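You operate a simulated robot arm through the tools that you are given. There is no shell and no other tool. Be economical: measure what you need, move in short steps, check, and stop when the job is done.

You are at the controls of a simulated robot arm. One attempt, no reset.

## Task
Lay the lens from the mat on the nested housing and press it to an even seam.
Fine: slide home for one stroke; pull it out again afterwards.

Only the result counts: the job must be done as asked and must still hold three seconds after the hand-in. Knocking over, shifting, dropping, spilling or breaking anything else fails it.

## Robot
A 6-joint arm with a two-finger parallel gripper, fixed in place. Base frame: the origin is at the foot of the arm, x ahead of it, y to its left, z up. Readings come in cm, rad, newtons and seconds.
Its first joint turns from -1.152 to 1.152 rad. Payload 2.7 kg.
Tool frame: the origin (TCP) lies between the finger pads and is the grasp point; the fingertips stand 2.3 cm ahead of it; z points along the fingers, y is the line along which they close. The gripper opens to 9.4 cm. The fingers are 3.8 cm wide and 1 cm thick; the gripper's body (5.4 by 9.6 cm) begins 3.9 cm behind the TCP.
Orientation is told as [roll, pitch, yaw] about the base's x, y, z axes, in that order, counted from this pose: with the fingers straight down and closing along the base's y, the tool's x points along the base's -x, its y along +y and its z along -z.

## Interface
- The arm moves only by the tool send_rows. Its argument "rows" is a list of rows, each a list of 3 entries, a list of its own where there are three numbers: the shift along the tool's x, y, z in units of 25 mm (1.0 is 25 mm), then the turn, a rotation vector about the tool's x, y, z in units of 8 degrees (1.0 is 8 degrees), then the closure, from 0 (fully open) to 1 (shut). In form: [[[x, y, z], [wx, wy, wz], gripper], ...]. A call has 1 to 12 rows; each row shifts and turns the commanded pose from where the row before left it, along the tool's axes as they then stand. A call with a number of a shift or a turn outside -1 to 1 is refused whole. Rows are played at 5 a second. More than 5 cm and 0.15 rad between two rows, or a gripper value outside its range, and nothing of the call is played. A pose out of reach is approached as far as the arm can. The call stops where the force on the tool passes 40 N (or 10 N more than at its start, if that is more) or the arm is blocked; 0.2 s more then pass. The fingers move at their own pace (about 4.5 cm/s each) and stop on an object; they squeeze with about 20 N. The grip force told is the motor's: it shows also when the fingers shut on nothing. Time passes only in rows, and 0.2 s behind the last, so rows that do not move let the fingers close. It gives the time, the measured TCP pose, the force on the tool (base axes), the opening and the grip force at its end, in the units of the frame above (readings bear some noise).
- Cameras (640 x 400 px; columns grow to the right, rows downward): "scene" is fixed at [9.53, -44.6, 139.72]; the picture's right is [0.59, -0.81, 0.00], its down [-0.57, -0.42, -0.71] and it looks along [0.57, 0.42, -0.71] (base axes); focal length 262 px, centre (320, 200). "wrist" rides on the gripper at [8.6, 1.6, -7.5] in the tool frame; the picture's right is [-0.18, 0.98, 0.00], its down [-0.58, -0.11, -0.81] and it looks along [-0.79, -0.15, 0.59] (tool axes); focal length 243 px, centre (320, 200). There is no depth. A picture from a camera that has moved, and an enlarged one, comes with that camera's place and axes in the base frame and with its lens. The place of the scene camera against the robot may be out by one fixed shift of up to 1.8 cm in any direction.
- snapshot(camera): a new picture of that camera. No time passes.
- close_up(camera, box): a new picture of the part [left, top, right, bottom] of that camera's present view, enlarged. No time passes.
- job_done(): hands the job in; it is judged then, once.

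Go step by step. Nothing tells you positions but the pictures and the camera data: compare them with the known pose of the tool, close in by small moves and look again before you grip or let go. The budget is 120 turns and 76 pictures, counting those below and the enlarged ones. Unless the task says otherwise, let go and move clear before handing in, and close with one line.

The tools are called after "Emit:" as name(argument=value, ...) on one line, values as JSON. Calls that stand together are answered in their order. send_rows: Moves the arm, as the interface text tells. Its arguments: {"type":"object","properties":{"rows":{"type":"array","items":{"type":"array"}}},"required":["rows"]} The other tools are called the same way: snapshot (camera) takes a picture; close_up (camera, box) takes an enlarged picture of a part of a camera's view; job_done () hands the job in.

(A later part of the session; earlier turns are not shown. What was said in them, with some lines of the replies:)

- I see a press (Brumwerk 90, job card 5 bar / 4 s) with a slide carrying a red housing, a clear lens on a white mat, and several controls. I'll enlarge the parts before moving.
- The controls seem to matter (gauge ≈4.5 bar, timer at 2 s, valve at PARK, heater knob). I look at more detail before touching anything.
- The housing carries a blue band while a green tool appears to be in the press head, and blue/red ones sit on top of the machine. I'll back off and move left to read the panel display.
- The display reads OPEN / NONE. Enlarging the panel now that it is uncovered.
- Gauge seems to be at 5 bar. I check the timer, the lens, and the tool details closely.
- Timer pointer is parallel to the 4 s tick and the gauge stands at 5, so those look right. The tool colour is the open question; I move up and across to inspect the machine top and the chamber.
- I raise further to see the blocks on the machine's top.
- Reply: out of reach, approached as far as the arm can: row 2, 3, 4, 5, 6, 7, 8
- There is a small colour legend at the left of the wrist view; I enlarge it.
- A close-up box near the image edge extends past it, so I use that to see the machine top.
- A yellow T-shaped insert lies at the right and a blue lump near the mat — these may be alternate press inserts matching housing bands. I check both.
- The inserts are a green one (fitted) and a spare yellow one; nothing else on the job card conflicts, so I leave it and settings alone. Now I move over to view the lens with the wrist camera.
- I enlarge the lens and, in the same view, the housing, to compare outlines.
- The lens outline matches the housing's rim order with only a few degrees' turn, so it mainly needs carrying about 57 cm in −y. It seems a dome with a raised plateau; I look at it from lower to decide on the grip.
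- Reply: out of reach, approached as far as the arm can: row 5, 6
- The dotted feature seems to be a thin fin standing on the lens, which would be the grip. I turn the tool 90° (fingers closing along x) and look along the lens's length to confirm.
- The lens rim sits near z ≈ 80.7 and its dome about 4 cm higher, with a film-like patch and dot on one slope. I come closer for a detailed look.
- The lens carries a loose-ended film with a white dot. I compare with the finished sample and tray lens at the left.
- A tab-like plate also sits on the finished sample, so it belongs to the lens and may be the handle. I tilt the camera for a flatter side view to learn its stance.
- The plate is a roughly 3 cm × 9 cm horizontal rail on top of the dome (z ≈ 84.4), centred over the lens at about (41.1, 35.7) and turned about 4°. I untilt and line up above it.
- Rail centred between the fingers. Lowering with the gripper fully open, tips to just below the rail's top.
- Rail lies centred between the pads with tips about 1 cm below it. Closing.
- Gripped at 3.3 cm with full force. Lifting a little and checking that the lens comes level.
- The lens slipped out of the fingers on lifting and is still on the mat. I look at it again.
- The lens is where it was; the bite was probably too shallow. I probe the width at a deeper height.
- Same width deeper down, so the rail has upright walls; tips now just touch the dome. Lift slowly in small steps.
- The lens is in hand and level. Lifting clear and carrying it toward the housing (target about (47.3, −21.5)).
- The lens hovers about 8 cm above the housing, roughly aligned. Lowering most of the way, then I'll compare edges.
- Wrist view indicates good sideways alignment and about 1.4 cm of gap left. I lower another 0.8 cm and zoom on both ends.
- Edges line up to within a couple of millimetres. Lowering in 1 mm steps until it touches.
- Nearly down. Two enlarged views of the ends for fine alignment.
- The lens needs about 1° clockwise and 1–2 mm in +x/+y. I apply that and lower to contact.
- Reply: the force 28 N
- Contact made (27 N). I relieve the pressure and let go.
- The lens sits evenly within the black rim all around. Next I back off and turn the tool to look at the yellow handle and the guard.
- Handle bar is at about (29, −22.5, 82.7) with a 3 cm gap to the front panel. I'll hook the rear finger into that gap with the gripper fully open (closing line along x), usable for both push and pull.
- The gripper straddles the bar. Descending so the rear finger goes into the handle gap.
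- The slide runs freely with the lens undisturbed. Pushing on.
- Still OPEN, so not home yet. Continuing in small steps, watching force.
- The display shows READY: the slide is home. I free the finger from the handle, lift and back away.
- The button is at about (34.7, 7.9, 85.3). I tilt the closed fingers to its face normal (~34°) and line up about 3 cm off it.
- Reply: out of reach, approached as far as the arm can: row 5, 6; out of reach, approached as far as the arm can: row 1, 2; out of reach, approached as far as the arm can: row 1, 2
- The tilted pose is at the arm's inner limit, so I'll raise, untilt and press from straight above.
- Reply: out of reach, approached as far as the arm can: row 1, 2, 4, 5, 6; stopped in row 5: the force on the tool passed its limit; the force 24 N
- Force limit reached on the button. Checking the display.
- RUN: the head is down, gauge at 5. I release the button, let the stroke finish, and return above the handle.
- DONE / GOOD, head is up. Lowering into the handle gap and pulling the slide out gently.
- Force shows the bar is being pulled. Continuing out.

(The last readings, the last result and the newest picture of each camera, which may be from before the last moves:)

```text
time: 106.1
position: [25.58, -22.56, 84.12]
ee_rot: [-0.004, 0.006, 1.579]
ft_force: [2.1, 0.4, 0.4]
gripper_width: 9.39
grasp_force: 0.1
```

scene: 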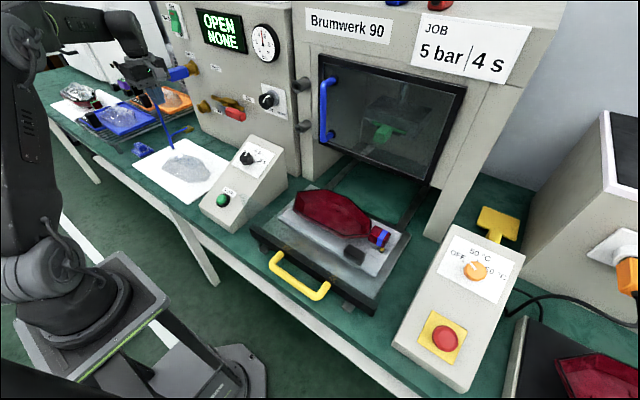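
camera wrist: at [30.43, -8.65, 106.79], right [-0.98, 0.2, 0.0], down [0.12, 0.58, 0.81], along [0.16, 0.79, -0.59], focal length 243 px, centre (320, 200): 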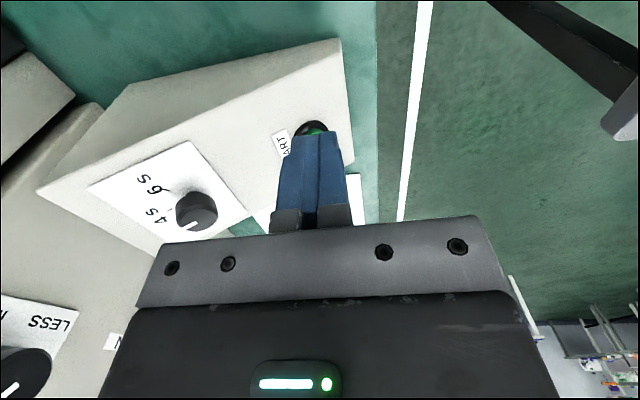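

Emit:
send_rows(rows=[[[0, 0.08, 0], [0, 0, 0], 0], [[0, 0.08, 0], [0, 0, 0], 0], [[0, 0.08, 0], [0, 0, 0], 0], [[0, 0, 0], [0, 0, 0], 0]])

```text
time: 107.1
position: [24.9, -22.73, 84.09]
ee_rot: [-0.004, 0.006, 1.577]
ft_force: [0.7, -0.3, -0.6]
gripper_width: 9.42
grasp_force: 0.0
```

Emit:
send_rows(rows=[[[0, 0.08, 0], [0, 0, 0], 0], [[0, 0.08, 0], [0, 0, 0], 0], [[0, 0.08, 0], [0, 0, 0], 0], [[0, 0, 0], [0, 0, 0], 0]])

```text
time: 108.2
position: [24.73, -22.93, 84.18]
ee_rot: [-0.014, 0.013, 1.582]
ft_force: [5.7, 0.9, -1.4]
gripper_width: 9.41
grasp_force: 0.0
stopped in row 4: the force on the tool passed its limit (the readings are from after the stop); the commanded pose is now the measured one
```

End stop reached: the slide is fully out. I free the finger, lift clear, and check.

Emit:
send_rows(rows=[[[0, -0.2, 0], [0, 0, 0], 0], [[0, -0.15, 0], [0, 0, 0], 0], [[0, 0, -0.4], [0, 0, 0], 0], [[0, 0, -0.8], [0, 0, 0], 0], [[0, 0, -0.8], [0, 0, 0], 0], [[0, 0, -1], [0, 0, 0], 0], [[0, 0, -1], [0, 0, 0], 0], [[0, 0, -1], [0, 0, 0], 0], [[0, 0, -1], [0, 0, 0], 0], [[-1, 0, 0], [0, 0, 0], 0], [[-1, 0, 0], [0, 0, 0], 0], [[-1, 0, 0], [0, 0, 0], 0]])

Emit:
snapshot(camera="scene")

```text
time: 110.8
position: [25.43, -15.09, 98.93]
ee_rot: [-0.013, 0.01, 1.581]
ft_force: [0.1, -1.0, 0.0]
gripper_width: 9.4
grasp_force: 0.1
```

```text
1 pictures are left
```

scene: 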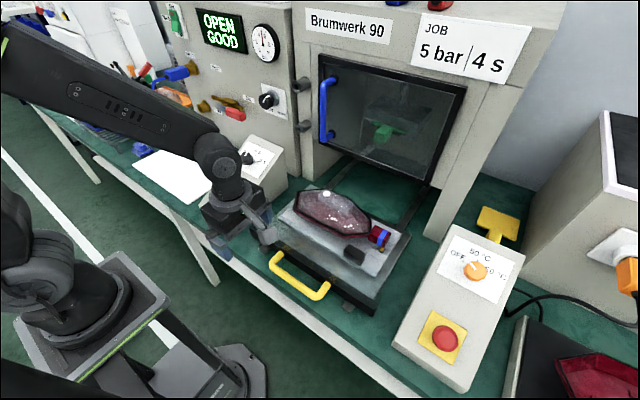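

The display reads OPEN / GOOD. The slide is back out with the lens bonded on the housing, and the arm is clear, so I'm handing in.

Emit:
job_done()

```text
The job is handed in.
```

The lens is on the nested housing and pressed in one stroke at 5 bar with the timer at 4 s. The press display read GOOD, and the slide is pulled back out to its stop.
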